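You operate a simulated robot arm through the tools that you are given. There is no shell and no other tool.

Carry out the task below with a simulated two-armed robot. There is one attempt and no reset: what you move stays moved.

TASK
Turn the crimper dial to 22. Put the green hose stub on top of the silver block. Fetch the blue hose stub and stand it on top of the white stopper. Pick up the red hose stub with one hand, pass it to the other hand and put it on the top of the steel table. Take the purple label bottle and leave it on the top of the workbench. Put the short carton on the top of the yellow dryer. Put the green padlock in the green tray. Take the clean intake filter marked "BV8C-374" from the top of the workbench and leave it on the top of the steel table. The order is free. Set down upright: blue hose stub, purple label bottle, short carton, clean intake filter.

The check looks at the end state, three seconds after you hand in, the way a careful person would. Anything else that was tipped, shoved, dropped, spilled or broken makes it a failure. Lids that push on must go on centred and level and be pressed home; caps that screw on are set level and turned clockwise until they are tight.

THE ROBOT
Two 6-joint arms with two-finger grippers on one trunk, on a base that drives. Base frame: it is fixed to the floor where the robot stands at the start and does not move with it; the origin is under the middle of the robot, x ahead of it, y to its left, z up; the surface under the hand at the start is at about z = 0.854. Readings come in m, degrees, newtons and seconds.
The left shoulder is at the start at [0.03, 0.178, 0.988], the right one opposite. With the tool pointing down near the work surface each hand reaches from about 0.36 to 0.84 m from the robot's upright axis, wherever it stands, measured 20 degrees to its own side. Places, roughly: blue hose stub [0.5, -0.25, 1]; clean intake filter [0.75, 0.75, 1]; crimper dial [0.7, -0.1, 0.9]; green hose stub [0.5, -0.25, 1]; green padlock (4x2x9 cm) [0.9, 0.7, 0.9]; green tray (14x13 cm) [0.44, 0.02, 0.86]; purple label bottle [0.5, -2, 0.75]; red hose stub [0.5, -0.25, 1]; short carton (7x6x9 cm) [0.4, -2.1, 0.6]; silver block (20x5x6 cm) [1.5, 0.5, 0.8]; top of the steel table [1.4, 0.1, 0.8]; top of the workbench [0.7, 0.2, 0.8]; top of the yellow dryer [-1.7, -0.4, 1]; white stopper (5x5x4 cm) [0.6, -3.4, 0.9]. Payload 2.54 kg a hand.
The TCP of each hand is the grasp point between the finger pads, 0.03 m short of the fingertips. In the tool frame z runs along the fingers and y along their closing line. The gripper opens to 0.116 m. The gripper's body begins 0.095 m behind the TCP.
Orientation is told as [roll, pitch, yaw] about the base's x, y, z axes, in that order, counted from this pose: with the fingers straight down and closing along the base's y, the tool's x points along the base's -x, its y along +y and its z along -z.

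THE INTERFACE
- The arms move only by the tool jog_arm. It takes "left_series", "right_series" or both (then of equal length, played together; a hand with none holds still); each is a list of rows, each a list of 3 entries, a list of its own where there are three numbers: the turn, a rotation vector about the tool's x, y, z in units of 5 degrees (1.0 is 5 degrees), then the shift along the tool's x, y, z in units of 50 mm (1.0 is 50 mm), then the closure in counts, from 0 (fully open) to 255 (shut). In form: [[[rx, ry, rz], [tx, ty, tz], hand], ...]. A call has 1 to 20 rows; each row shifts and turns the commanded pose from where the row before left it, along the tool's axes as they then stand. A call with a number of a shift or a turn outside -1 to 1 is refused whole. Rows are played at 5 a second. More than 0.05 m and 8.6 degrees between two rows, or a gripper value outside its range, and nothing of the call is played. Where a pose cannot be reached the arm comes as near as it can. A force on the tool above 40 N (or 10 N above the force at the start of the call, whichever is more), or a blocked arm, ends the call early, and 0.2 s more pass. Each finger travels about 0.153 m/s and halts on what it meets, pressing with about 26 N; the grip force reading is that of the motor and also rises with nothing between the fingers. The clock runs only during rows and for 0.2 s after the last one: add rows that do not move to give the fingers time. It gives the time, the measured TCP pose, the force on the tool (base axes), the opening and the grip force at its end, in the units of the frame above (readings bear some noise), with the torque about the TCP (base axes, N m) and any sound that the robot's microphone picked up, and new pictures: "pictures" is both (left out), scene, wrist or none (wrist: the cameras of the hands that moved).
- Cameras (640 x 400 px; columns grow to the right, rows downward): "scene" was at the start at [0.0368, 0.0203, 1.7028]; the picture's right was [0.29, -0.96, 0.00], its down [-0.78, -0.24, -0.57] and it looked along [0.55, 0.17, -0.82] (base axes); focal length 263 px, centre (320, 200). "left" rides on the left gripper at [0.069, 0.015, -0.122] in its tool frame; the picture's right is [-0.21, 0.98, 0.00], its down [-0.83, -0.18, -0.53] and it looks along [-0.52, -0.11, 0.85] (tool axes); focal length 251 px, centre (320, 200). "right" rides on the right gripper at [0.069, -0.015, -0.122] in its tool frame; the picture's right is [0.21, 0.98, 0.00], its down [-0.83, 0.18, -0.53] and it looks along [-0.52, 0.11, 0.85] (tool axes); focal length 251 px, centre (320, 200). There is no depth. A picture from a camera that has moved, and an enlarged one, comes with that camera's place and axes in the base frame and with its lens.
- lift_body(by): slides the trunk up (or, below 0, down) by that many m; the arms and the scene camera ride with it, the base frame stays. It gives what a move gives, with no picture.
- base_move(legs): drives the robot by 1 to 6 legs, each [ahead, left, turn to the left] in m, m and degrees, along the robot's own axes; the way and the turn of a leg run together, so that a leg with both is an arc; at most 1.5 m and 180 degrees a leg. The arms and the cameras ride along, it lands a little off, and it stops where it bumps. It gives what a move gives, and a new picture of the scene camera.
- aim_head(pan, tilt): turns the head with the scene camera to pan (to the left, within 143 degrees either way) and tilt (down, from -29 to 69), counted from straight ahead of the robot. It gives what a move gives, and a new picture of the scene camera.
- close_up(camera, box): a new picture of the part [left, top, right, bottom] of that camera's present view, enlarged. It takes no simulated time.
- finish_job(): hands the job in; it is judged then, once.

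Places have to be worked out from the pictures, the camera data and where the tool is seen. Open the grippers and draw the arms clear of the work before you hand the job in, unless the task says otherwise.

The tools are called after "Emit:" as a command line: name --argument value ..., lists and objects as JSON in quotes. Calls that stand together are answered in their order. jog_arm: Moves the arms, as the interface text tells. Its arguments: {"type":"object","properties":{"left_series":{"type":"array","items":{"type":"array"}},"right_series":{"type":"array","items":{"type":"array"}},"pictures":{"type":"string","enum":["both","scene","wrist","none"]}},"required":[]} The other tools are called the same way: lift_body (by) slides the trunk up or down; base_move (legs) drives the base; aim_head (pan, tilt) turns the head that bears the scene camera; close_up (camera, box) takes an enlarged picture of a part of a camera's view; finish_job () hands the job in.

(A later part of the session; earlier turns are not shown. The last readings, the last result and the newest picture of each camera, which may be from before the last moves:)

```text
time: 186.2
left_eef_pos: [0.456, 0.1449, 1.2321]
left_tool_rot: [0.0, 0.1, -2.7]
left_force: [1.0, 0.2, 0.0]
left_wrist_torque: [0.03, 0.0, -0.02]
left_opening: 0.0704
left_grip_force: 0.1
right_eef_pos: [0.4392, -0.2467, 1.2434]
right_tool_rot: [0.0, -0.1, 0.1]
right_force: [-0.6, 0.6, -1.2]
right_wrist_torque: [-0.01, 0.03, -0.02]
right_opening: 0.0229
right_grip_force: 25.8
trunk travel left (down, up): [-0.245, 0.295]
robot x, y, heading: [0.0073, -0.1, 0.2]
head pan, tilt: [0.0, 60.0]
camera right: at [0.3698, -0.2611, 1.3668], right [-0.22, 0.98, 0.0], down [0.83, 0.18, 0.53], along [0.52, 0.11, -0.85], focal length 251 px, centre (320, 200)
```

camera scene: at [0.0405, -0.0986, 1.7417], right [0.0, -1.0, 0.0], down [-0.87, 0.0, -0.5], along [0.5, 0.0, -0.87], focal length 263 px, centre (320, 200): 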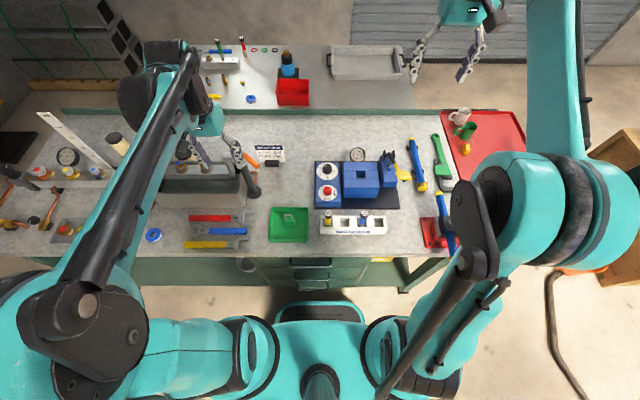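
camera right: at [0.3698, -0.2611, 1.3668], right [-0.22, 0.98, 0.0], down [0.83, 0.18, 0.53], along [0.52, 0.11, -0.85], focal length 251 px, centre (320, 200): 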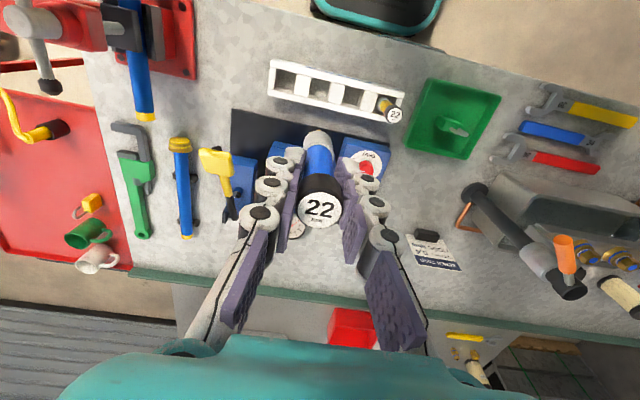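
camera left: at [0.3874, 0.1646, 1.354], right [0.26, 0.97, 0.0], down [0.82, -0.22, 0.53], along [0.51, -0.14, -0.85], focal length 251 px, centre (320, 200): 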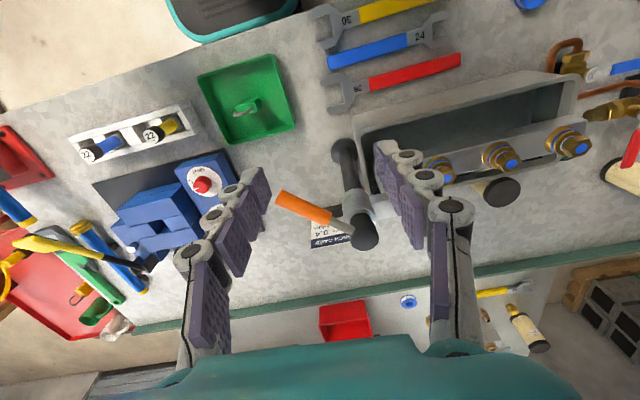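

Blue is held. I back away from the bench, turn right to face the far side of the hall and look at the floor hose, crate and far table.

Emit:
base_move --legs '[[-0.35, 0, 0], [0, 0, -90]]'

Emit:
aim_head --pan 0 --tilt 30

```text
time: 192.3
left_eef_pos: [-0.0955, -0.545, 1.2332]
left_tool_rot: [0.0, 0.1, -91.5]
left_force: [0.4, 0.0, 0.8]
left_wrist_torque: [-0.02, -0.01, 0.0]
left_opening: 0.0704
left_grip_force: 0.1
right_eef_pos: [-0.4855, -0.5362, 1.2435]
right_tool_rot: [0.0, 0.0, -88.8]
right_force: [-0.9, -0.6, -1.2]
right_wrist_torque: [-0.03, 0.03, 0.03]
right_opening: 0.023
right_grip_force: 25.7
trunk travel left (down, up): [-0.245, 0.295]
robot x, y, heading: [-0.3463, -0.0998, -88.9]
head pan, tilt: [0.0, 60.0]
camera scene: at [-0.3507, -0.1386, 1.7417], right [-1.0, -0.02, 0.0], down [-0.02, 0.87, -0.5], along [0.01, -0.5, -0.87], focal length 263 px, centre (320, 200)
```

scene: 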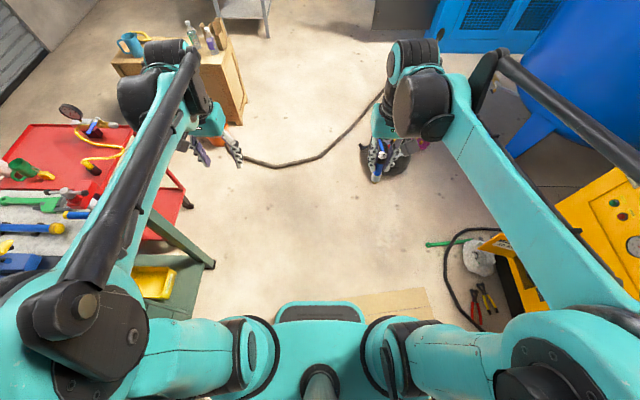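

```text
time: 193.2
left_eef_pos: [-0.0951, -0.5438, 1.233]
left_tool_rot: [0.0, 0.1, -91.5]
left_force: [0.4, 0.2, 0.1]
left_wrist_torque: [0.0, 0.01, -0.01]
left_opening: 0.0706
left_grip_force: 0.1
right_eef_pos: [-0.4852, -0.5368, 1.2433]
right_tool_rot: [0.0, 0.1, -88.8]
right_force: [-0.1, 1.5, -1.2]
right_wrist_torque: [0.02, -0.03, 0.0]
right_opening: 0.0227
right_grip_force: 26.4
trunk travel left (down, up): [-0.245, 0.295]
robot x, y, heading: [-0.346, -0.1052, -88.7]
head pan, tilt: [0.0, 30.0]
camera scene: at [-0.3501, -0.1624, 1.7837], right [-1.0, -0.02, 0.0], down [-0.01, 0.5, -0.87], along [0.02, -0.87, -0.5], focal length 263 px, centre (320, 200)
```

scene: 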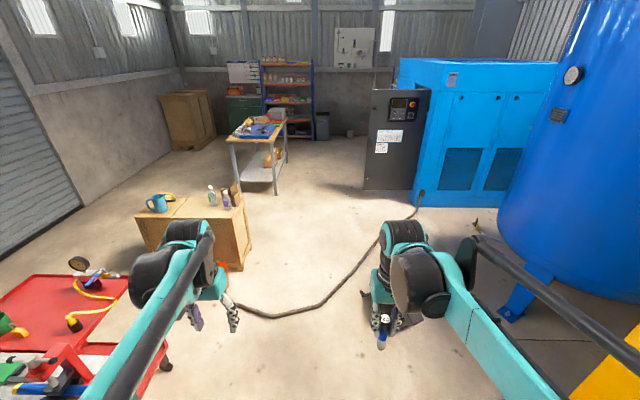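

I zoom in on the hose on the floor and the crate, to judge whether the base can pass.

Emit:
close_up --camera "scene" --box '[120, 160, 360, 330]'

Emit:
close_up --camera "scene" --box '[220, 90, 300, 150]'

Emit:
close_up --camera "scene" --box '[130, 170, 260, 280]'

```text
2.35 times, centred on (240, 245) of scene
camera zoom: at [-0.3501, -0.1624, 1.7837], right [-1.0, -0.02, 0.0], down [-0.01, 0.5, -0.87], along [0.02, -0.87, -0.5], focal length 619 px, centre (508, 94)
```

zoom: 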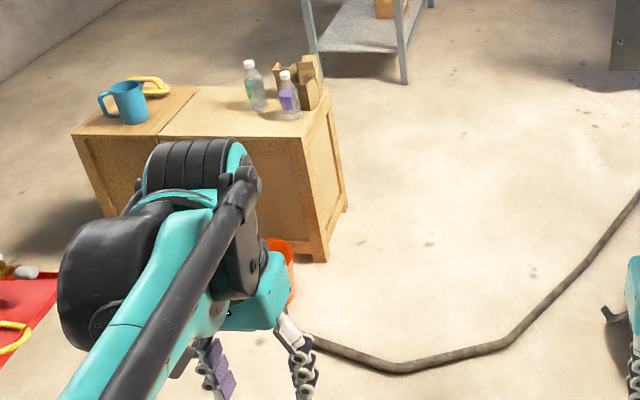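

```text
6.67 times, centred on (260, 120) of scene
camera zoom: at [-0.3501, -0.1624, 1.7837], right [-1.0, -0.02, 0.0], down [-0.01, 0.5, -0.87], along [0.02, -0.87, -0.5], focal length 1753 px, centre (720, 733)
```

zoom: 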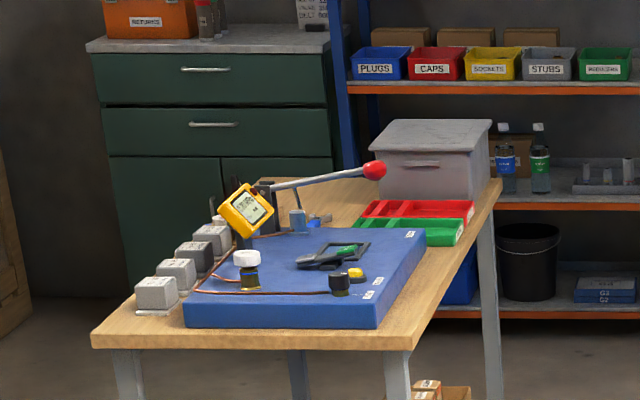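

```text
3.64 times, centred on (195, 225) of scene
camera zoom: at [-0.3501, -0.1624, 1.7837], right [-1.0, -0.02, 0.0], down [-0.01, 0.5, -0.87], along [0.02, -0.87, -0.5], focal length 956 px, centre (774, 109)
```

zoom: 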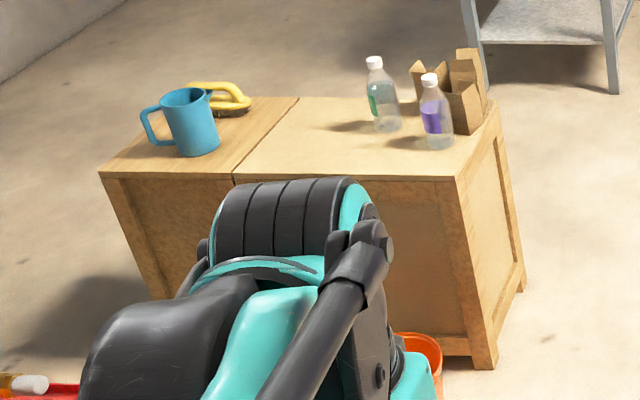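

The white stopper stands on the blue board of the far table near (0.57, -3.32). I shift left to x≈-0.08, avoiding the tool bag, and drive ahead toward the hose.

Emit:
base_move --legs '[[0, 0.26, -1.2], [1.1, 0, 0]]'

Emit:
aim_head --pan 0 --tilt 62

```text
time: 200.3
left_eef_pos: [0.1692, -1.6373, 1.2322]
left_tool_rot: [0.0, 0.1, -92.3]
left_force: [-0.2, -0.4, -0.1]
left_wrist_torque: [0.0, 0.04, 0.0]
left_opening: 0.0705
left_grip_force: 0.1
right_eef_pos: [-0.2201, -1.6226, 1.2439]
right_tool_rot: [0.0, 0.0, -89.5]
right_force: [0.4, -0.2, -0.4]
right_wrist_torque: [0.02, 0.0, 0.01]
right_opening: 0.0228
right_grip_force: 26.0
trunk travel left (down, up): [-0.245, 0.295]
robot x, y, heading: [-0.0794, -1.1853, -89.4]
head pan, tilt: [0.0, 30.0]
camera scene: at [-0.0787, -1.2502, 1.7838], right [-1.0, -0.01, 0.0], down [0.0, 0.5, -0.87], along [0.01, -0.87, -0.5], focal length 263 px, centre (320, 200)
```

scene: 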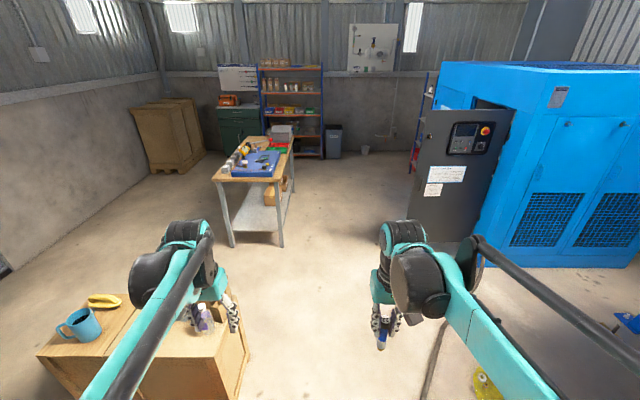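

```text
time: 201.3
left_eef_pos: [0.1697, -1.6345, 1.2325]
left_tool_rot: [-0.1, 0.1, -92.3]
left_force: [-1.5, 0.8, -0.3]
left_wrist_torque: [0.01, 0.0, 0.0]
left_opening: 0.0704
left_grip_force: 0.0
right_eef_pos: [-0.219, -1.6224, 1.2424]
right_tool_rot: [0.0, 0.0, -89.5]
right_force: [0.3, 0.5, 0.1]
right_wrist_torque: [0.0, 0.01, 0.01]
right_opening: 0.023
right_grip_force: 25.7
trunk travel left (down, up): [-0.245, 0.295]
robot x, y, heading: [-0.0718, -1.1854, -89.6]
head pan, tilt: [0.0, 62.0]
camera scene: at [-0.0789, -1.2239, 1.7395], right [-1.0, -0.01, 0.0], down [-0.01, 0.88, -0.47], along [0.0, -0.47, -0.88], focal length 263 px, centre (320, 200)
```

scene: 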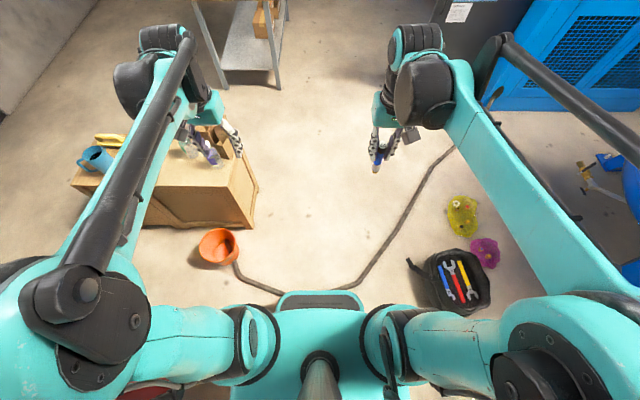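

The base front is right at the hose. I move ahead just 0.12 m to see whether the base passes.

Emit:
base_move --legs '[[0.12, 0, 0]]'

```text
time: 202.5
left_eef_pos: [0.1704, -1.7554, 1.2332]
left_tool_rot: [0.0, 0.1, -92.3]
left_force: [-0.2, 0.1, -0.7]
left_wrist_torque: [0.0, -0.01, -0.03]
left_opening: 0.0706
left_grip_force: 0.1
right_eef_pos: [-0.2188, -1.739, 1.2432]
right_tool_rot: [0.0, 0.0, -89.6]
right_force: [-0.9, -0.6, -2.0]
right_wrist_torque: [0.03, -0.03, -0.02]
right_opening: 0.0227
right_grip_force: 25.5
trunk travel left (down, up): [-0.245, 0.295]
robot x, y, heading: [-0.0735, -1.3061, -89.7]
head pan, tilt: [0.0, 62.0]
camera scene: at [-0.0781, -1.3417, 1.7394], right [-1.0, -0.01, 0.0], down [-0.01, 0.88, -0.47], along [0.0, -0.47, -0.88], focal length 263 px, centre (320, 200)
```

scene: 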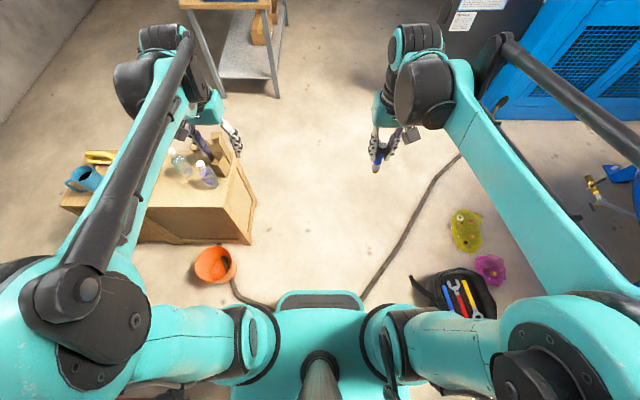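

No bump; the hose passes under the base. I raise the trunk for clearance over the far table's apparatus and drive on.

Emit:
lift_body --by 0.25

Emit:
base_move --legs '[[1.0, 0, -0.5]]'

Emit:
aim_head --pan 40 --tilt 45

```text
time: 205.1
left_eef_pos: [0.1713, -1.7529, 1.4823]
left_tool_rot: [0.0, 0.0, -92.4]
left_force: [0.8, 0.1, 0.1]
left_wrist_torque: [0.03, -0.03, 0.0]
left_opening: 0.0704
left_grip_force: 0.0
right_eef_pos: [-0.2191, -1.7385, 1.493]
right_tool_rot: [-0.1, 0.0, -89.6]
right_force: [0.4, -0.7, -0.8]
right_wrist_torque: [0.0, 0.02, -0.01]
right_opening: 0.0228
right_grip_force: 26.0
trunk travel left (down, up): [-0.495, 0.045]
robot x, y, heading: [-0.0786, -1.3082, -89.4]
head pan, tilt: [0.0, 62.0]
```

```text
time: 210.3
left_eef_pos: [0.1714, -2.7651, 1.4831]
left_tool_rot: [0.0, 0.0, -92.6]
left_force: [0.0, -0.1, -0.1]
left_wrist_torque: [-0.03, 0.0, 0.0]
left_opening: 0.0705
left_grip_force: 0.0
right_eef_pos: [-0.2188, -2.7477, 1.4929]
right_tool_rot: [-0.1, 0.0, -90.0]
right_force: [-0.4, 0.2, -0.9]
right_wrist_torque: [0.01, -0.02, 0.02]
right_opening: 0.0229
right_grip_force: 25.7
trunk travel left (down, up): [-0.495, 0.045]
robot x, y, heading: [-0.0752, -2.3112, -90.1]
head pan, tilt: [0.0, 62.0]
camera scene: at [-0.0751, -2.3515, 1.9894], right [-1.0, 0.0, 0.0], down [0.0, 0.88, -0.47], along [0.0, -0.47, -0.88], focal length 263 px, centre (320, 200)
```

scene: 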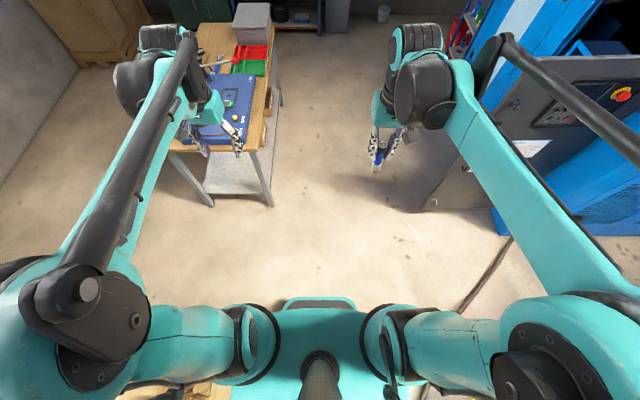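

```text
time: 211.4
left_eef_pos: [0.1707, -2.7662, 1.4833]
left_tool_rot: [0.0, 0.0, -92.8]
left_force: [0.4, 0.4, 0.9]
left_wrist_torque: [0.0, -0.02, -0.02]
left_opening: 0.0705
left_grip_force: 0.0
right_eef_pos: [-0.2186, -2.7491, 1.4935]
right_tool_rot: [-0.1, 0.0, -89.9]
right_force: [0.2, -0.4, -1.1]
right_wrist_torque: [0.0, 0.02, -0.05]
right_opening: 0.023
right_grip_force: 26.1
trunk travel left (down, up): [-0.495, 0.045]
robot x, y, heading: [-0.0747, -2.3166, -89.7]
head pan, tilt: [40.0, 45.0]
camera scene: at [-0.0229, -2.3497, 2.0112], right [-0.77, -0.64, 0.0], down [-0.45, 0.54, -0.71], along [0.45, -0.54, -0.71], focal length 263 px, centre (320, 200)
```

scene: 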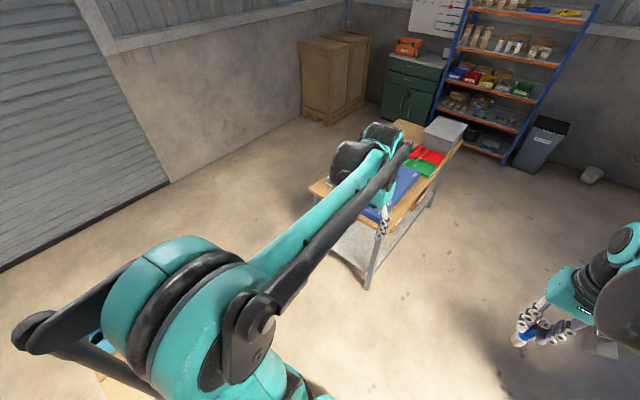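

I continue to about (-0.2, -3.35) and then turn left to face the far table from its west side.

Emit:
base_move --legs '[[0.5, -0.12, -0.2], [0.5, 0, 0], [0, 0, 90]]'

Emit:
aim_head --pan 0 --tilt 55

```text
time: 220.7
left_eef_pos: [0.2537, -3.0685, 1.4829]
left_tool_rot: [0.0, 0.1, -2.7]
left_force: [0.5, -0.4, -0.1]
left_wrist_torque: [-0.04, 0.01, -0.02]
left_opening: 0.0706
left_grip_force: 0.1
right_eef_pos: [0.2387, -3.4584, 1.4922]
right_tool_rot: [0.0, -0.1, 0.0]
right_force: [0.2, 0.2, 0.0]
right_wrist_torque: [-0.02, 0.0, -0.02]
right_opening: 0.0226
right_grip_force: 25.8
trunk travel left (down, up): [-0.495, 0.045]
robot x, y, heading: [-0.1969, -3.3158, 0.2]
head pan, tilt: [40.0, 45.0]
camera scene: at [-0.1645, -3.2609, 2.0112], right [0.64, -0.77, 0.0], down [-0.54, -0.46, -0.71], along [0.54, 0.46, -0.71], focal length 263 px, centre (320, 200)
```

scene: 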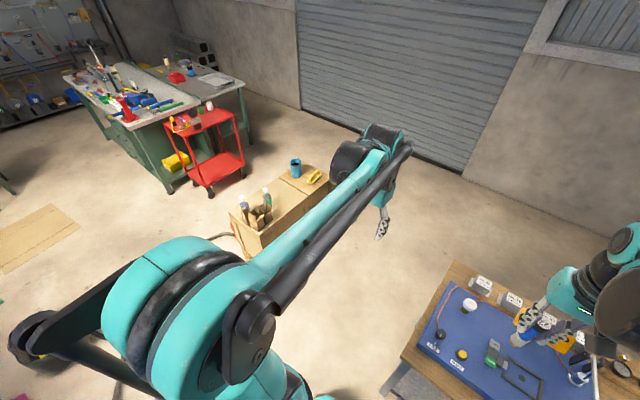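

```text
time: 221.8
left_eef_pos: [0.2549, -3.0685, 1.4821]
left_tool_rot: [-0.1, 0.1, -2.8]
left_force: [-0.2, 0.2, 0.8]
left_wrist_torque: [0.03, 0.04, -0.04]
left_opening: 0.0708
left_grip_force: 0.0
right_eef_pos: [0.2378, -3.4583, 1.4927]
right_tool_rot: [0.0, 0.1, 0.0]
right_force: [-0.3, 0.7, -1.3]
right_wrist_torque: [0.01, -0.01, 0.05]
right_opening: 0.0231
right_grip_force: 26.3
trunk travel left (down, up): [-0.495, 0.045]
robot x, y, heading: [-0.1949, -3.3111, 0.1]
head pan, tilt: [0.0, 55.0]
camera scene: at [-0.1546, -3.313, 1.9978], right [0.0, -1.0, 0.0], down [-0.82, 0.0, -0.57], along [0.57, 0.0, -0.82], focal length 263 px, centre (320, 200)
```

scene: 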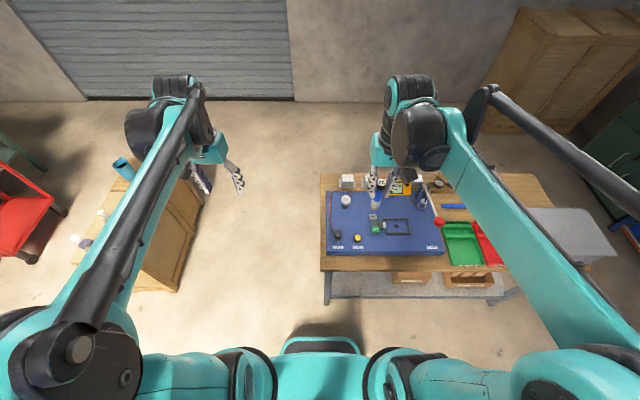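

Emit:
close_up --camera "scene" --box '[310, 165, 460, 280]'

Emit:
close_up --camera "right" --box '[0, 0, 640, 400]'

```text
3.48 times, centred on (385, 222) of scene
camera zoom: at [-0.1546, -3.313, 1.9978], right [0.0, -1.0, 0.0], down [-0.82, 0.0, -0.57], along [0.57, 0.0, -0.82], focal length 915 px, centre (94, 122)
```

zoom: 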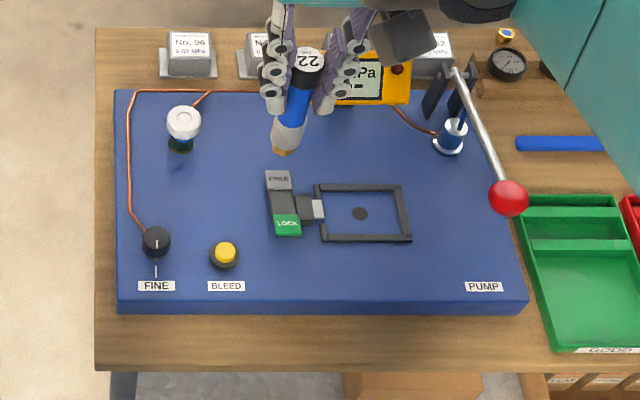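

```text
1.00 times, centred on (320, 200) of right (not enlarged: the box is as wide or as high as the picture)
camera zoom: at [0.1693, -3.4737, 1.6165], right [-0.22, 0.98, 0.0], down [0.83, 0.18, 0.53], along [0.52, 0.11, -0.85], focal length 251 px, centre (320, 200)
```

zoom: 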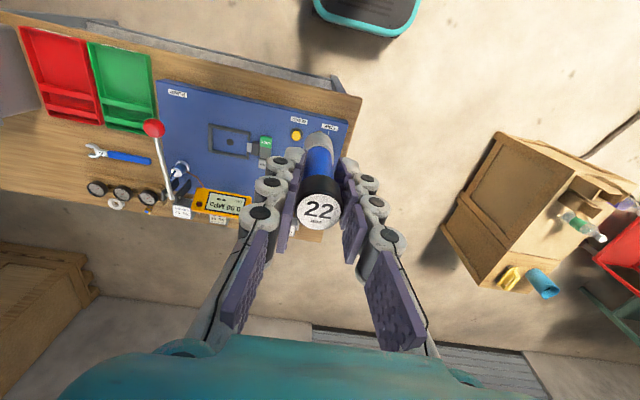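

Emit:
base_move --legs '[[0.09, 0, 0]]'

Emit:
close_up --camera "left" --box '[0, 0, 640, 400]'

Emit:
close_up --camera "scene" --box '[315, 180, 375, 260]'

```text
time: 222.9
left_eef_pos: [0.3411, -3.0679, 1.4828]
left_tool_rot: [0.0, -0.1, -2.5]
left_force: [-0.7, -0.2, -0.9]
left_wrist_torque: [0.04, -0.01, 0.01]
left_opening: 0.0707
left_grip_force: 0.0
right_eef_pos: [0.3265, -3.4571, 1.4938]
right_tool_rot: [0.0, 0.0, 0.2]
right_force: [0.6, 0.1, -1.1]
right_wrist_torque: [-0.01, 0.06, 0.01]
right_opening: 0.0229
right_grip_force: 25.8
trunk travel left (down, up): [-0.495, 0.045]
robot x, y, heading: [-0.1079, -3.3115, -0.1]
head pan, tilt: [0.0, 55.0]
camera scene: at [-0.0675, -3.3129, 1.9978], right [0.0, -1.0, 0.0], down [-0.82, 0.0, -0.57], along [0.57, 0.0, -0.82], focal length 263 px, centre (320, 200)
```

scene: 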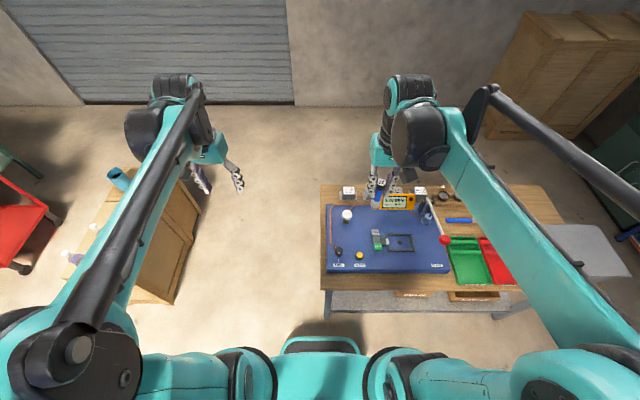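

```text
1.00 times, centred on (320, 200) of left (not enlarged: the box is as wide or as high as the picture)
camera zoom: at [0.2736, -3.0488, 1.6047], right [0.26, 0.97, 0.0], down [0.82, -0.22, 0.53], along [0.52, -0.14, -0.85], focal length 251 px, centre (320, 200)
```

zoom: 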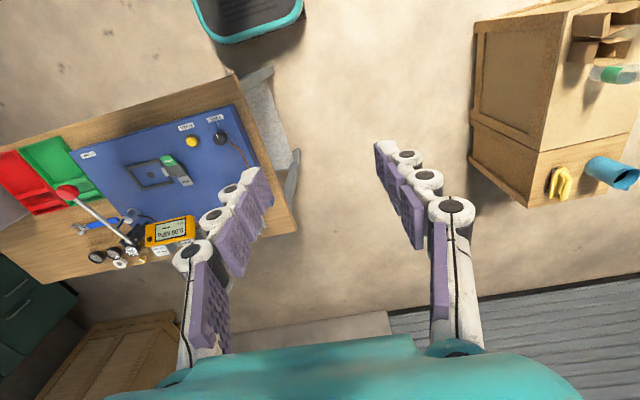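

```text
5.00 times, centred on (345, 220) of scene
camera zoom: at [-0.0675, -3.3129, 1.9978], right [0.0, -1.0, 0.0], down [-0.82, 0.0, -0.57], along [0.57, 0.0, -0.82], focal length 1315 px, centre (195, 100)
```

zoom: 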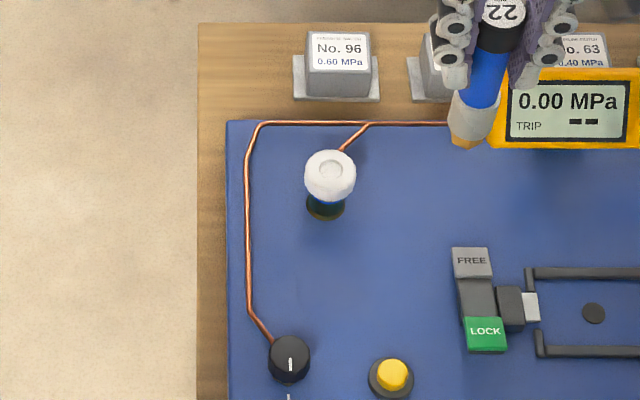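

The stopper is hidden from the left camera by its finger. I shift both hands to the right to get a second view of it for triangulation.

Emit:
jog_arm --left_series '[[[0, 0, 0], [0, -0.85, 0], 100], [[0, 0, 0], [0, -0.85, 0], 100], [[0, 0, 0], [0, -0.85, 0], 100], [[0, 0, 0], [0, -0.85, 0], 100], [[0, 0, 0], [0, 0, 0], 100]]' --right_series '[[[0, 0, 0], [0, -0.7, 0], 240], [[0, 0, 0], [0, -0.7, 0], 240], [[0, 0, 0], [0, -0.7, 0], 240], [[0, 0, 0], [0, -0.7, 0], 240], [[0, 0, 0], [0, 0, 0], 240]]' --pictures "none"

Emit:
close_up --camera "left" --box '[240, 140, 360, 240]'

Emit:
close_up --camera "scene" --box '[315, 180, 435, 280]'

```text
time: 224.1
left_eef_pos: [0.3352, -3.238, 1.4808]
left_tool_rot: [0.0, 0.2, -2.6]
left_force: [-0.1, 1.0, 1.0]
left_wrist_torque: [-0.01, 0.03, 0.01]
left_opening: 0.0705
left_grip_force: 0.1
right_eef_pos: [0.3283, -3.5991, 1.4952]
right_tool_rot: [-0.1, 0.0, 0.2]
right_force: [-0.1, 0.3, -0.3]
right_wrist_torque: [-0.04, -0.01, -0.02]
right_opening: 0.0229
right_grip_force: 25.8
trunk travel left (down, up): [-0.495, 0.045]
robot x, y, heading: [-0.1073, -3.3122, -0.1]
head pan, tilt: [0.0, 55.0]
```

```text
4.00 times, centred on (300, 190) of left
camera zoom: at [0.2671, -3.2192, 1.6028], right [0.26, 0.97, 0.0], down [0.82, -0.22, 0.53], along [0.51, -0.14, -0.85], focal length 1006 px, centre (400, 240)
```

zoom: 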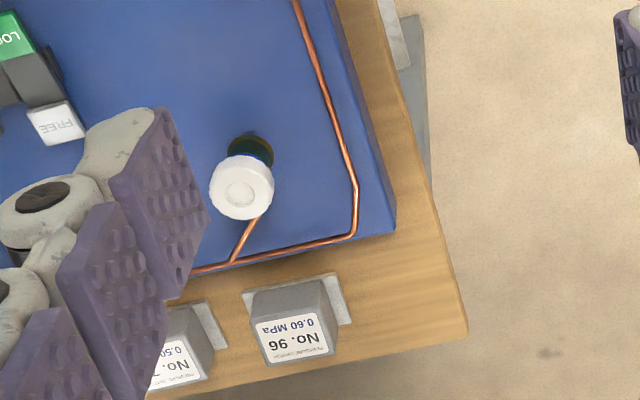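

```text
4.00 times, centred on (375, 230) of scene
camera zoom: at [-0.0656, -3.311, 1.9978], right [0.0, -1.0, 0.0], down [-0.82, 0.0, -0.57], along [0.57, 0.0, -0.82], focal length 1052 px, centre (100, 80)
```

zoom: 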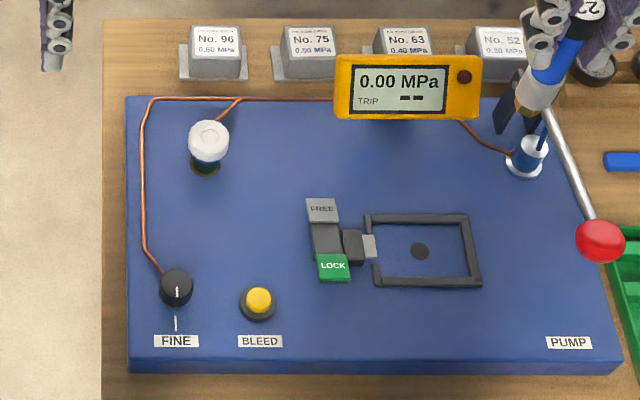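

Triangulation puts the stopper top at (0.603, -3.442, 0.919). I bring the right hand over it, return the left one, then lower the trunk.

Emit:
jog_arm --right_series '[[[0, 0, 0], [-0.786, 0.449, 0], 240], [[0, 0, 0], [-0.786, 0.449, 0], 240], [[0, 0, 0], [-0.786, 0.449, 0], 240], [[0, 0, 0], [-0.786, 0.449, 0], 240], [[0, 0, 0], [-0.786, 0.449, 0], 240], [[0, 0, 0], [-0.786, 0.449, 0], 240], [[0, 0, 0], [-0.786, 0.449, 0], 240], [[0, 0, 0], [0, 0, 0], 240]]' --left_series '[[[0, 0, 0], [0, 0.85, 0], 100], [[0, 0, 0], [0, 0.85, 0], 100], [[0, 0, 0], [0, 0.85, 0], 100], [[0, 0, 0], [0, 0.85, 0], 100], [[0, 0, 0], [0, 0, 0], 100], [[0, 0, 0], [0, 0, 0], 100], [[0, 0, 0], [0, 0, 0], 100], [[0, 0, 0], [0, 0, 0], 100]]' --pictures "none"

Emit:
lift_body --by -0.25

Emit:
close_up --camera "right" --box '[200, 60, 440, 230]'

Emit:
close_up --camera "scene" --box '[300, 130, 460, 250]'

```text
time: 225.9
left_eef_pos: [0.3429, -3.0669, 1.4811]
left_tool_rot: [0.0, 0.0, -2.4]
left_force: [-0.3, 0.6, 0.5]
left_wrist_torque: [-0.02, -0.02, 0.0]
left_opening: 0.0701
left_grip_force: 0.1
right_eef_pos: [0.6018, -3.438, 1.4943]
right_tool_rot: [0.0, 0.0, 0.2]
right_force: [0.1, -0.9, -0.6]
right_wrist_torque: [0.04, -0.03, -0.03]
right_opening: 0.023
right_grip_force: 26.2
trunk travel left (down, up): [-0.495, 0.045]
robot x, y, heading: [-0.1064, -3.3103, -0.2]
head pan, tilt: [0.0, 55.0]
```

```text
time: 228.5
left_eef_pos: [0.344, -3.0665, 1.2318]
left_tool_rot: [0.1, 0.1, -2.5]
left_force: [0.6, -0.3, -1.0]
left_wrist_torque: [0.02, 0.01, 0.0]
left_opening: 0.0704
left_grip_force: 0.1
right_eef_pos: [0.6034, -3.4367, 1.2443]
right_tool_rot: [0.0, 0.0, 0.2]
right_force: [0.5, 0.4, -1.0]
right_wrist_torque: [-0.01, 0.01, 0.01]
right_opening: 0.0228
right_grip_force: 26.3
trunk travel left (down, up): [-0.245, 0.295]
robot x, y, heading: [-0.1057, -3.313, 0.5]
head pan, tilt: [0.0, 55.0]
```

```text
2.35 times, centred on (320, 145) of right
camera zoom: at [0.5346, -3.453, 1.3669], right [-0.22, 0.98, 0.0], down [0.83, 0.18, 0.53], along [0.52, 0.12, -0.85], focal length 592 px, centre (320, 329)
```

zoom: 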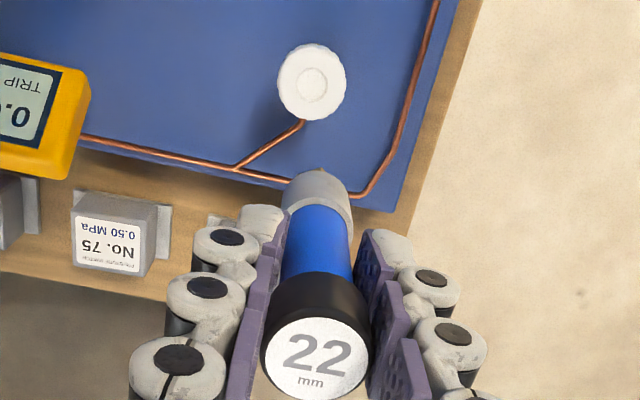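

```text
3.33 times, centred on (380, 190) of scene
camera zoom: at [-0.0656, -3.3128, 1.7479], right [0.0, -1.0, 0.0], down [-0.82, 0.0, -0.57], along [0.57, 0.0, -0.82], focal length 877 px, centre (120, 233)
```

zoom: 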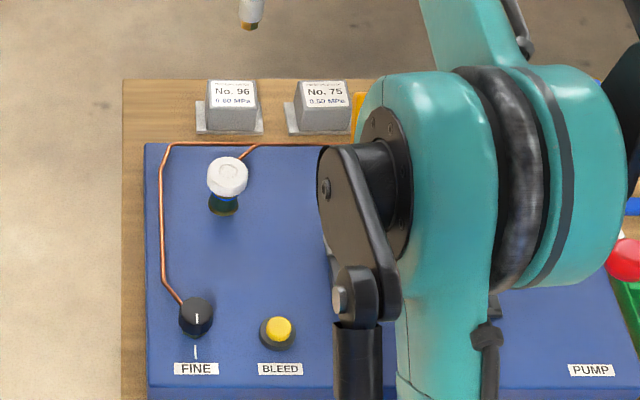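

Better estimate: stopper at (0.6115, -3.4425), top z≈0.905. I correct the offset and descend to about 4 cm above it.

Emit:
jog_arm --right_series '[[[0, 0, 0], [-0.16, -0.12, 0], 240], [[0, 0, 0], [0, 0, 0.8], 240], [[0, 0, 0], [0, 0, 0.8], 240], [[0, 0, 0], [0, 0, 0.8], 240], [[0, 0, 0], [0, 0, 0.8], 240], [[0, 0, 0], [0, 0, 0.68], 240], [[0, 0, 0], [0, 0, 0], 240]]' --pictures "none"

Emit:
close_up --camera "right" --box '[240, 80, 400, 220]'

Emit:
close_up --camera "scene" --box '[300, 130, 460, 250]'

Emit:
close_up --camera "left" --box '[0, 0, 640, 400]'

```text
time: 230.1
left_eef_pos: [0.3435, -3.0678, 1.2295]
left_tool_rot: [-0.1, 0.1, -2.5]
left_force: [0.2, -1.1, -0.7]
left_wrist_torque: [0.01, -0.01, 0.02]
left_opening: 0.0706
left_grip_force: 0.0
right_eef_pos: [0.6096, -3.4444, 1.051]
right_tool_rot: [0.0, 0.0, 0.1]
right_force: [0.3, -0.1, -0.4]
right_wrist_torque: [0.02, 0.0, -0.01]
right_opening: 0.0228
right_grip_force: 25.8
trunk travel left (down, up): [-0.245, 0.295]
robot x, y, heading: [-0.1037, -3.312, 0.2]
head pan, tilt: [0.0, 55.0]
```

```text
2.86 times, centred on (320, 150) of right
camera zoom: at [0.5408, -3.4601, 1.1738], right [-0.22, 0.98, 0.0], down [0.83, 0.18, 0.53], along [0.52, 0.12, -0.85], focal length 718 px, centre (320, 343)
```

zoom: 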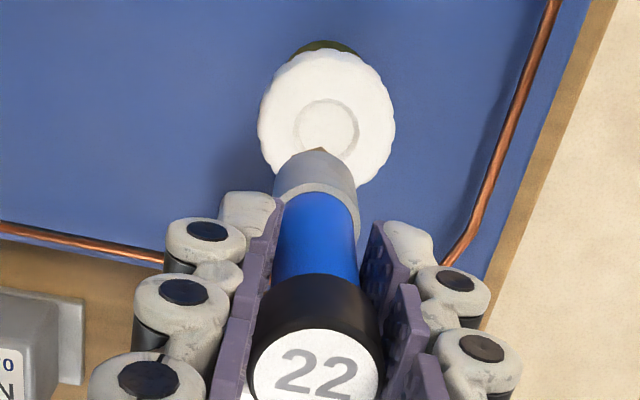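

```text
3.33 times, centred on (380, 190) of scene
camera zoom: at [-0.066, -3.3126, 1.7478], right [0.0, -1.0, 0.0], down [-0.82, 0.0, -0.57], along [0.57, 0.0, -0.82], focal length 877 px, centre (120, 233)
```

zoom: 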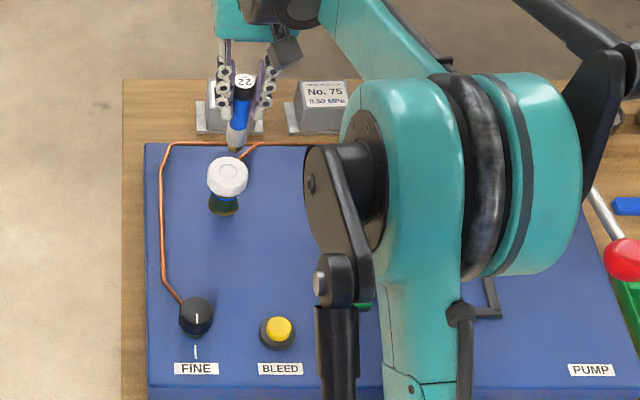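

```text
1.00 times, centred on (320, 200) of left (not enlarged: the box is as wide or as high as the picture)
camera zoom: at [0.2757, -3.0477, 1.3523], right [0.26, 0.97, 0.0], down [0.82, -0.22, 0.53], along [0.52, -0.14, -0.85], focal length 251 px, centre (320, 200)
```

zoom: 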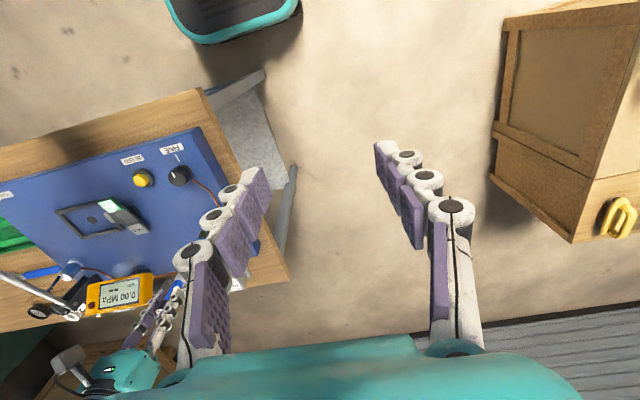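

The stub is within a few mm of the axis; I correct 4 mm in x and lower to about 1 cm above the stopper.

Emit:
jog_arm --right_series '[[[0, 0, 0], [-0.08, 0.01, 0], 240], [[0, 0, 0], [0, 0, 0.4], 240], [[0, 0, 0], [0, 0, 0.36], 240], [[0, 0, 0], [0, 0, 0], 240]]' --pictures "none"

Emit:
close_up --camera "right" --box '[260, 90, 380, 190]'

Emit:
close_up --camera "scene" --box '[320, 140, 380, 200]'

```text
time: 231.1
left_eef_pos: [0.3436, -3.0664, 1.2293]
left_tool_rot: [0.0, 0.1, -2.6]
left_force: [-0.3, -0.8, -0.9]
left_wrist_torque: [-0.01, 0.03, -0.02]
left_opening: 0.0707
left_grip_force: 0.0
right_eef_pos: [0.6152, -3.4434, 1.0126]
right_tool_rot: [-0.2, 0.0, 0.2]
right_force: [-0.1, -0.2, -0.3]
right_wrist_torque: [0.03, -0.02, 0.03]
right_opening: 0.0229
right_grip_force: 25.8
trunk travel left (down, up): [-0.245, 0.295]
robot x, y, heading: [-0.1049, -3.3088, 0.1]
head pan, tilt: [0.0, 55.0]
```

```text
4.00 times, centred on (320, 140) of right
camera zoom: at [0.5462, -3.4591, 1.1358], right [-0.22, 0.98, 0.0], down [0.83, 0.18, 0.53], along [0.52, 0.12, -0.85], focal length 1006 px, centre (320, 440)
```

zoom: 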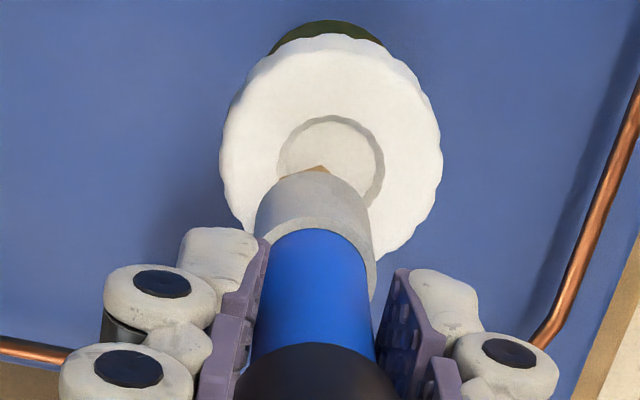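

```text
6.67 times, centred on (350, 170) of scene
camera zoom: at [-0.0658, -3.3127, 1.7478], right [0.0, -1.0, 0.0], down [-0.82, 0.0, -0.57], along [0.57, 0.0, -0.82], focal length 1753 px, centre (120, 400)
```

zoom: 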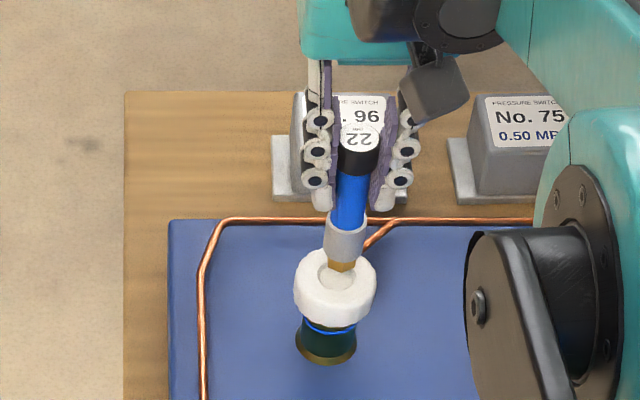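

The stopper has a shallow central recess about 25 mm wide. The stub needs about 4 mm toward +y; I correct and lower slowly.

Emit:
jog_arm --right_series '[[[0, 0, 0], [0, 0.076, 0], 240], [[0, 0, 0], [0, 0, 0.08], 240], [[0, 0, 0], [0, 0, 0.06], 240], [[0, 0, 0], [0, 0, 0], 240]]' --pictures "none"

Emit:
close_up --camera "right" --box '[260, 90, 380, 190]'

Emit:
close_up --camera "scene" --box '[320, 140, 380, 200]'

```text
time: 232.1
left_eef_pos: [0.342, -3.0656, 1.2315]
left_tool_rot: [0.1, 0.0, -2.5]
left_force: [-0.3, 0.3, 0.2]
left_wrist_torque: [0.0, -0.01, 0.02]
left_opening: 0.0704
left_grip_force: 0.1
right_eef_pos: [0.6144, -3.439, 1.0078]
right_tool_rot: [-0.1, -0.1, 0.2]
right_force: [5.5, -0.5, 27.6]
right_wrist_torque: [-0.01, -0.66, 0.03]
right_opening: 0.0229
right_grip_force: 26.0
trunk travel left (down, up): [-0.245, 0.295]
robot x, y, heading: [-0.1071, -3.3096, 0.4]
head pan, tilt: [0.0, 55.0]
```

```text
4.00 times, centred on (320, 140) of right
camera zoom: at [0.545, -3.4546, 1.1303], right [-0.22, 0.98, 0.0], down [0.82, 0.18, 0.54], along [0.52, 0.12, -0.84], focal length 1006 px, centre (320, 440)
```

zoom: 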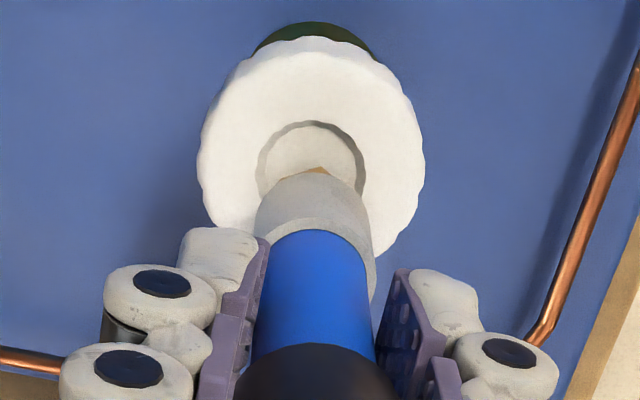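

```text
6.67 times, centred on (350, 170) of scene
camera zoom: at [-0.0684, -3.3122, 1.7481], right [0.0, -1.0, 0.0], down [-0.82, 0.0, -0.57], along [0.57, 0.0, -0.82], focal length 1753 px, centre (120, 400)
```

zoom: 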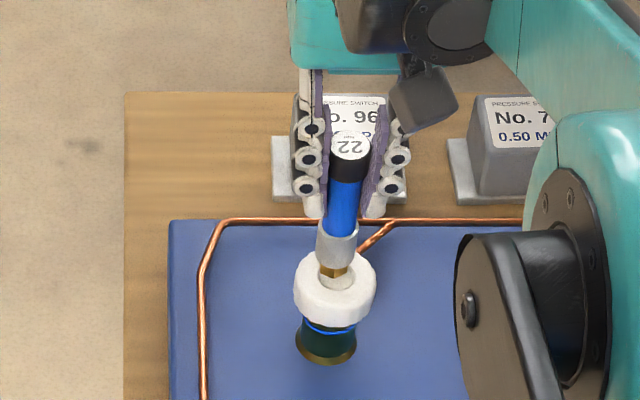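

Contact at 1.008 came with a torque and the view suggests that the brass nub sits on the recess's far rim. I lift 6 mm, shift 5 mm toward -x and 1.5 mm toward -y, and look again.

Emit:
jog_arm --right_series '[[[0, 0, 0], [0, 0, -0.12], 240], [[0, 0, 0], [0.1, -0.03, 0], 240], [[0, 0, 0], [0, 0, 0], 240]]' --pictures "none"

Emit:
close_up --camera "right" --box '[260, 90, 380, 190]'

Emit:
close_up --camera "scene" --box '[335, 160, 365, 190]'

```text
time: 232.9
left_eef_pos: [0.3452, -3.0662, 1.2299]
left_tool_rot: [0.0, 0.0, -2.4]
left_force: [0.5, -0.2, -0.3]
left_wrist_torque: [-0.05, 0.03, -0.02]
left_opening: 0.0706
left_grip_force: 0.0
right_eef_pos: [0.6105, -3.4403, 1.0103]
right_tool_rot: [0.0, 0.0, 0.2]
right_force: [-0.7, 0.2, -1.3]
right_wrist_torque: [0.0, 0.03, -0.01]
right_opening: 0.0231
right_grip_force: 26.0
trunk travel left (down, up): [-0.245, 0.295]
robot x, y, heading: [-0.1082, -3.316, 0.5]
head pan, tilt: [0.0, 55.0]
```

```text
4.00 times, centred on (320, 140) of right
camera zoom: at [0.5422, -3.4554, 1.1334], right [-0.22, 0.98, 0.0], down [0.83, 0.18, 0.53], along [0.52, 0.12, -0.85], focal length 1006 px, centre (320, 440)
```

zoom: 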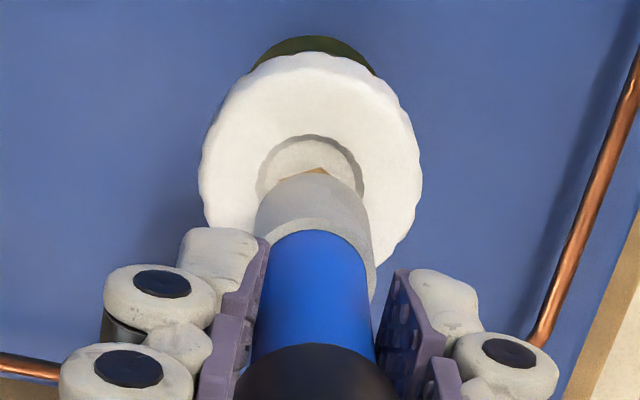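

```text
13.33 times, centred on (350, 175) of scene
camera zoom: at [-0.0647, -3.3128, 1.7477], right [0.0, -1.0, 0.0], down [-0.82, 0.0, -0.57], along [0.57, 0.0, -0.82], focal length 3506 px, centre (-80, 533)
```

zoom: 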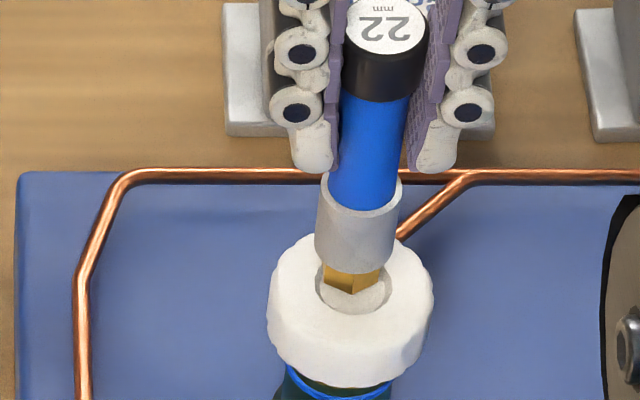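

The nub is now nearly centred; I shift another 2 mm toward -x and lower in 2 mm steps.

Emit:
jog_arm --right_series '[[[0, 0, 0], [0.045, -0.01, 0], 240], [[0, 0, 0], [0, 0, 0.05], 240], [[0, 0, 0], [0, 0, 0.04], 240], [[0, 0, 0], [0, 0, 0], 240]]' --pictures "none"

Emit:
close_up --camera "scene" --box '[335, 160, 365, 190]'

```text
time: 233.9
left_eef_pos: [0.3439, -3.0665, 1.2308]
left_tool_rot: [0.0, 0.0, -2.5]
left_force: [0.4, -0.7, 0.6]
left_wrist_torque: [0.0, -0.01, 0.02]
left_opening: 0.0707
left_grip_force: 0.1
right_eef_pos: [0.6075, -3.441, 1.008]
right_tool_rot: [-0.1, -0.1, 0.2]
right_force: [6.1, -0.7, 19.3]
right_wrist_torque: [-0.02, -0.63, -0.02]
right_opening: 0.0229
right_grip_force: 25.9
trunk travel left (down, up): [-0.245, 0.295]
robot x, y, heading: [-0.1072, -3.3129, 0.2]
head pan, tilt: [0.0, 55.0]
```

```text
13.33 times, centred on (350, 175) of scene
camera zoom: at [-0.067, -3.3124, 1.748], right [0.0, -1.0, 0.0], down [-0.82, 0.0, -0.57], along [0.57, 0.0, -0.82], focal length 3506 px, centre (-80, 533)
```

zoom: 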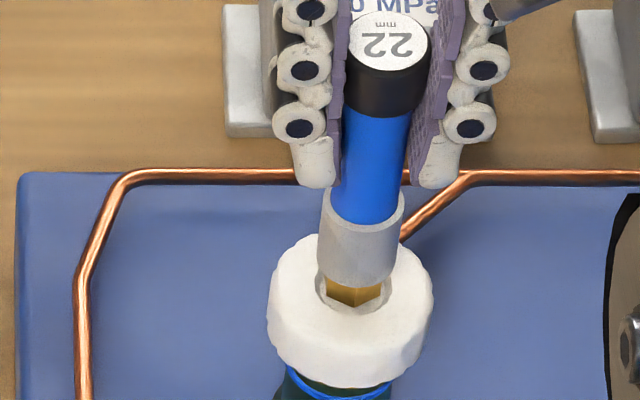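

Contact again, now centred (no moment arm). I relieve the pressing force by 1 mm before releasing.

Emit:
jog_arm --right_series '[[[0, 0, 0], [0, 0, -0.025], 240], [[0, 0, 0], [0, 0, 0], 240]]' --pictures "none"

```text
time: 234.5
left_eef_pos: [0.3438, -3.0659, 1.2302]
left_tool_rot: [0.0, 0.0, -2.5]
left_force: [0.7, -0.6, -0.5]
left_wrist_torque: [-0.01, 0.02, 0.0]
left_opening: 0.0701
left_grip_force: 0.0
right_eef_pos: [0.6088, -3.4406, 1.0081]
right_tool_rot: [0.1, 0.1, 0.2]
right_force: [-0.4, 0.9, 11.9]
right_wrist_torque: [0.08, -0.02, -0.01]
right_opening: 0.0228
right_grip_force: 25.4
trunk travel left (down, up): [-0.245, 0.295]
robot x, y, heading: [-0.1093, -3.3107, -0.0]
head pan, tilt: [0.0, 55.0]
```

Lateral force is gone and 12 N remains downward. I open slowly and then check before moving away.

Emit:
jog_arm --right_series '[[[0, 0, 0], [0, 0, 0], 225], [[0, 0, 0], [0, 0, 0], 210], [[0, 0, 0], [0, 0, 0], 190], [[0, 0, 0], [0, 0, 0], 165], [[0, 0, 0], [0, 0, 0], 140], [[0, 0, 0], [0, 0, 0], 140]]' --pictures "none"

Emit:
close_up --camera "scene" --box '[320, 140, 380, 200]'

Emit:
close_up --camera "right" --box '[240, 80, 400, 220]'

```text
time: 235.9
left_eef_pos: [0.344, -3.0664, 1.2306]
left_tool_rot: [0.0, 0.1, -2.5]
left_force: [0.6, -0.8, 0.7]
left_wrist_torque: [-0.04, -0.03, -0.01]
left_opening: 0.0702
left_grip_force: 0.0
right_eef_pos: [0.6084, -3.4401, 1.0078]
right_tool_rot: [0.0, 0.0, 0.2]
right_force: [-0.1, -0.3, 0.4]
right_wrist_torque: [0.01, 0.0, -0.01]
right_opening: 0.0523
right_grip_force: 0.1
trunk travel left (down, up): [-0.245, 0.295]
robot x, y, heading: [-0.1074, -3.3125, 0.2]
head pan, tilt: [0.0, 55.0]
```

```text
6.67 times, centred on (350, 170) of scene
camera zoom: at [-0.0657, -3.3127, 1.7478], right [0.0, -1.0, 0.0], down [-0.82, 0.0, -0.57], along [0.57, 0.0, -0.82], focal length 1753 px, centre (120, 400)
```

zoom: 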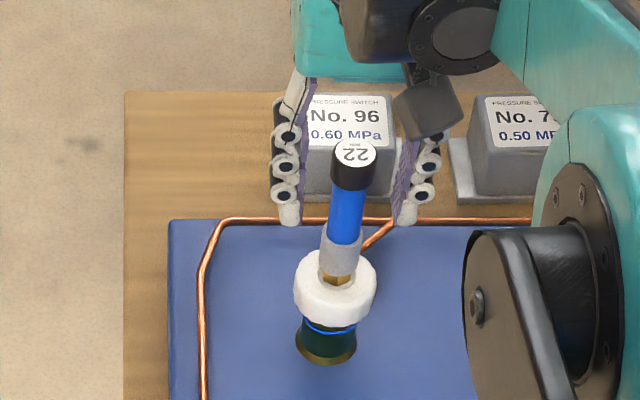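

```text
2.86 times, centred on (320, 150) of right
camera zoom: at [0.5396, -3.4563, 1.1302], right [-0.22, 0.98, 0.0], down [0.83, 0.18, 0.53], along [0.52, 0.12, -0.85], focal length 718 px, centre (320, 343)
```

zoom: 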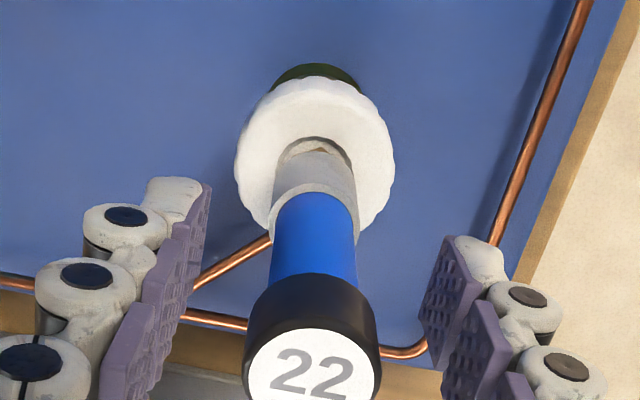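

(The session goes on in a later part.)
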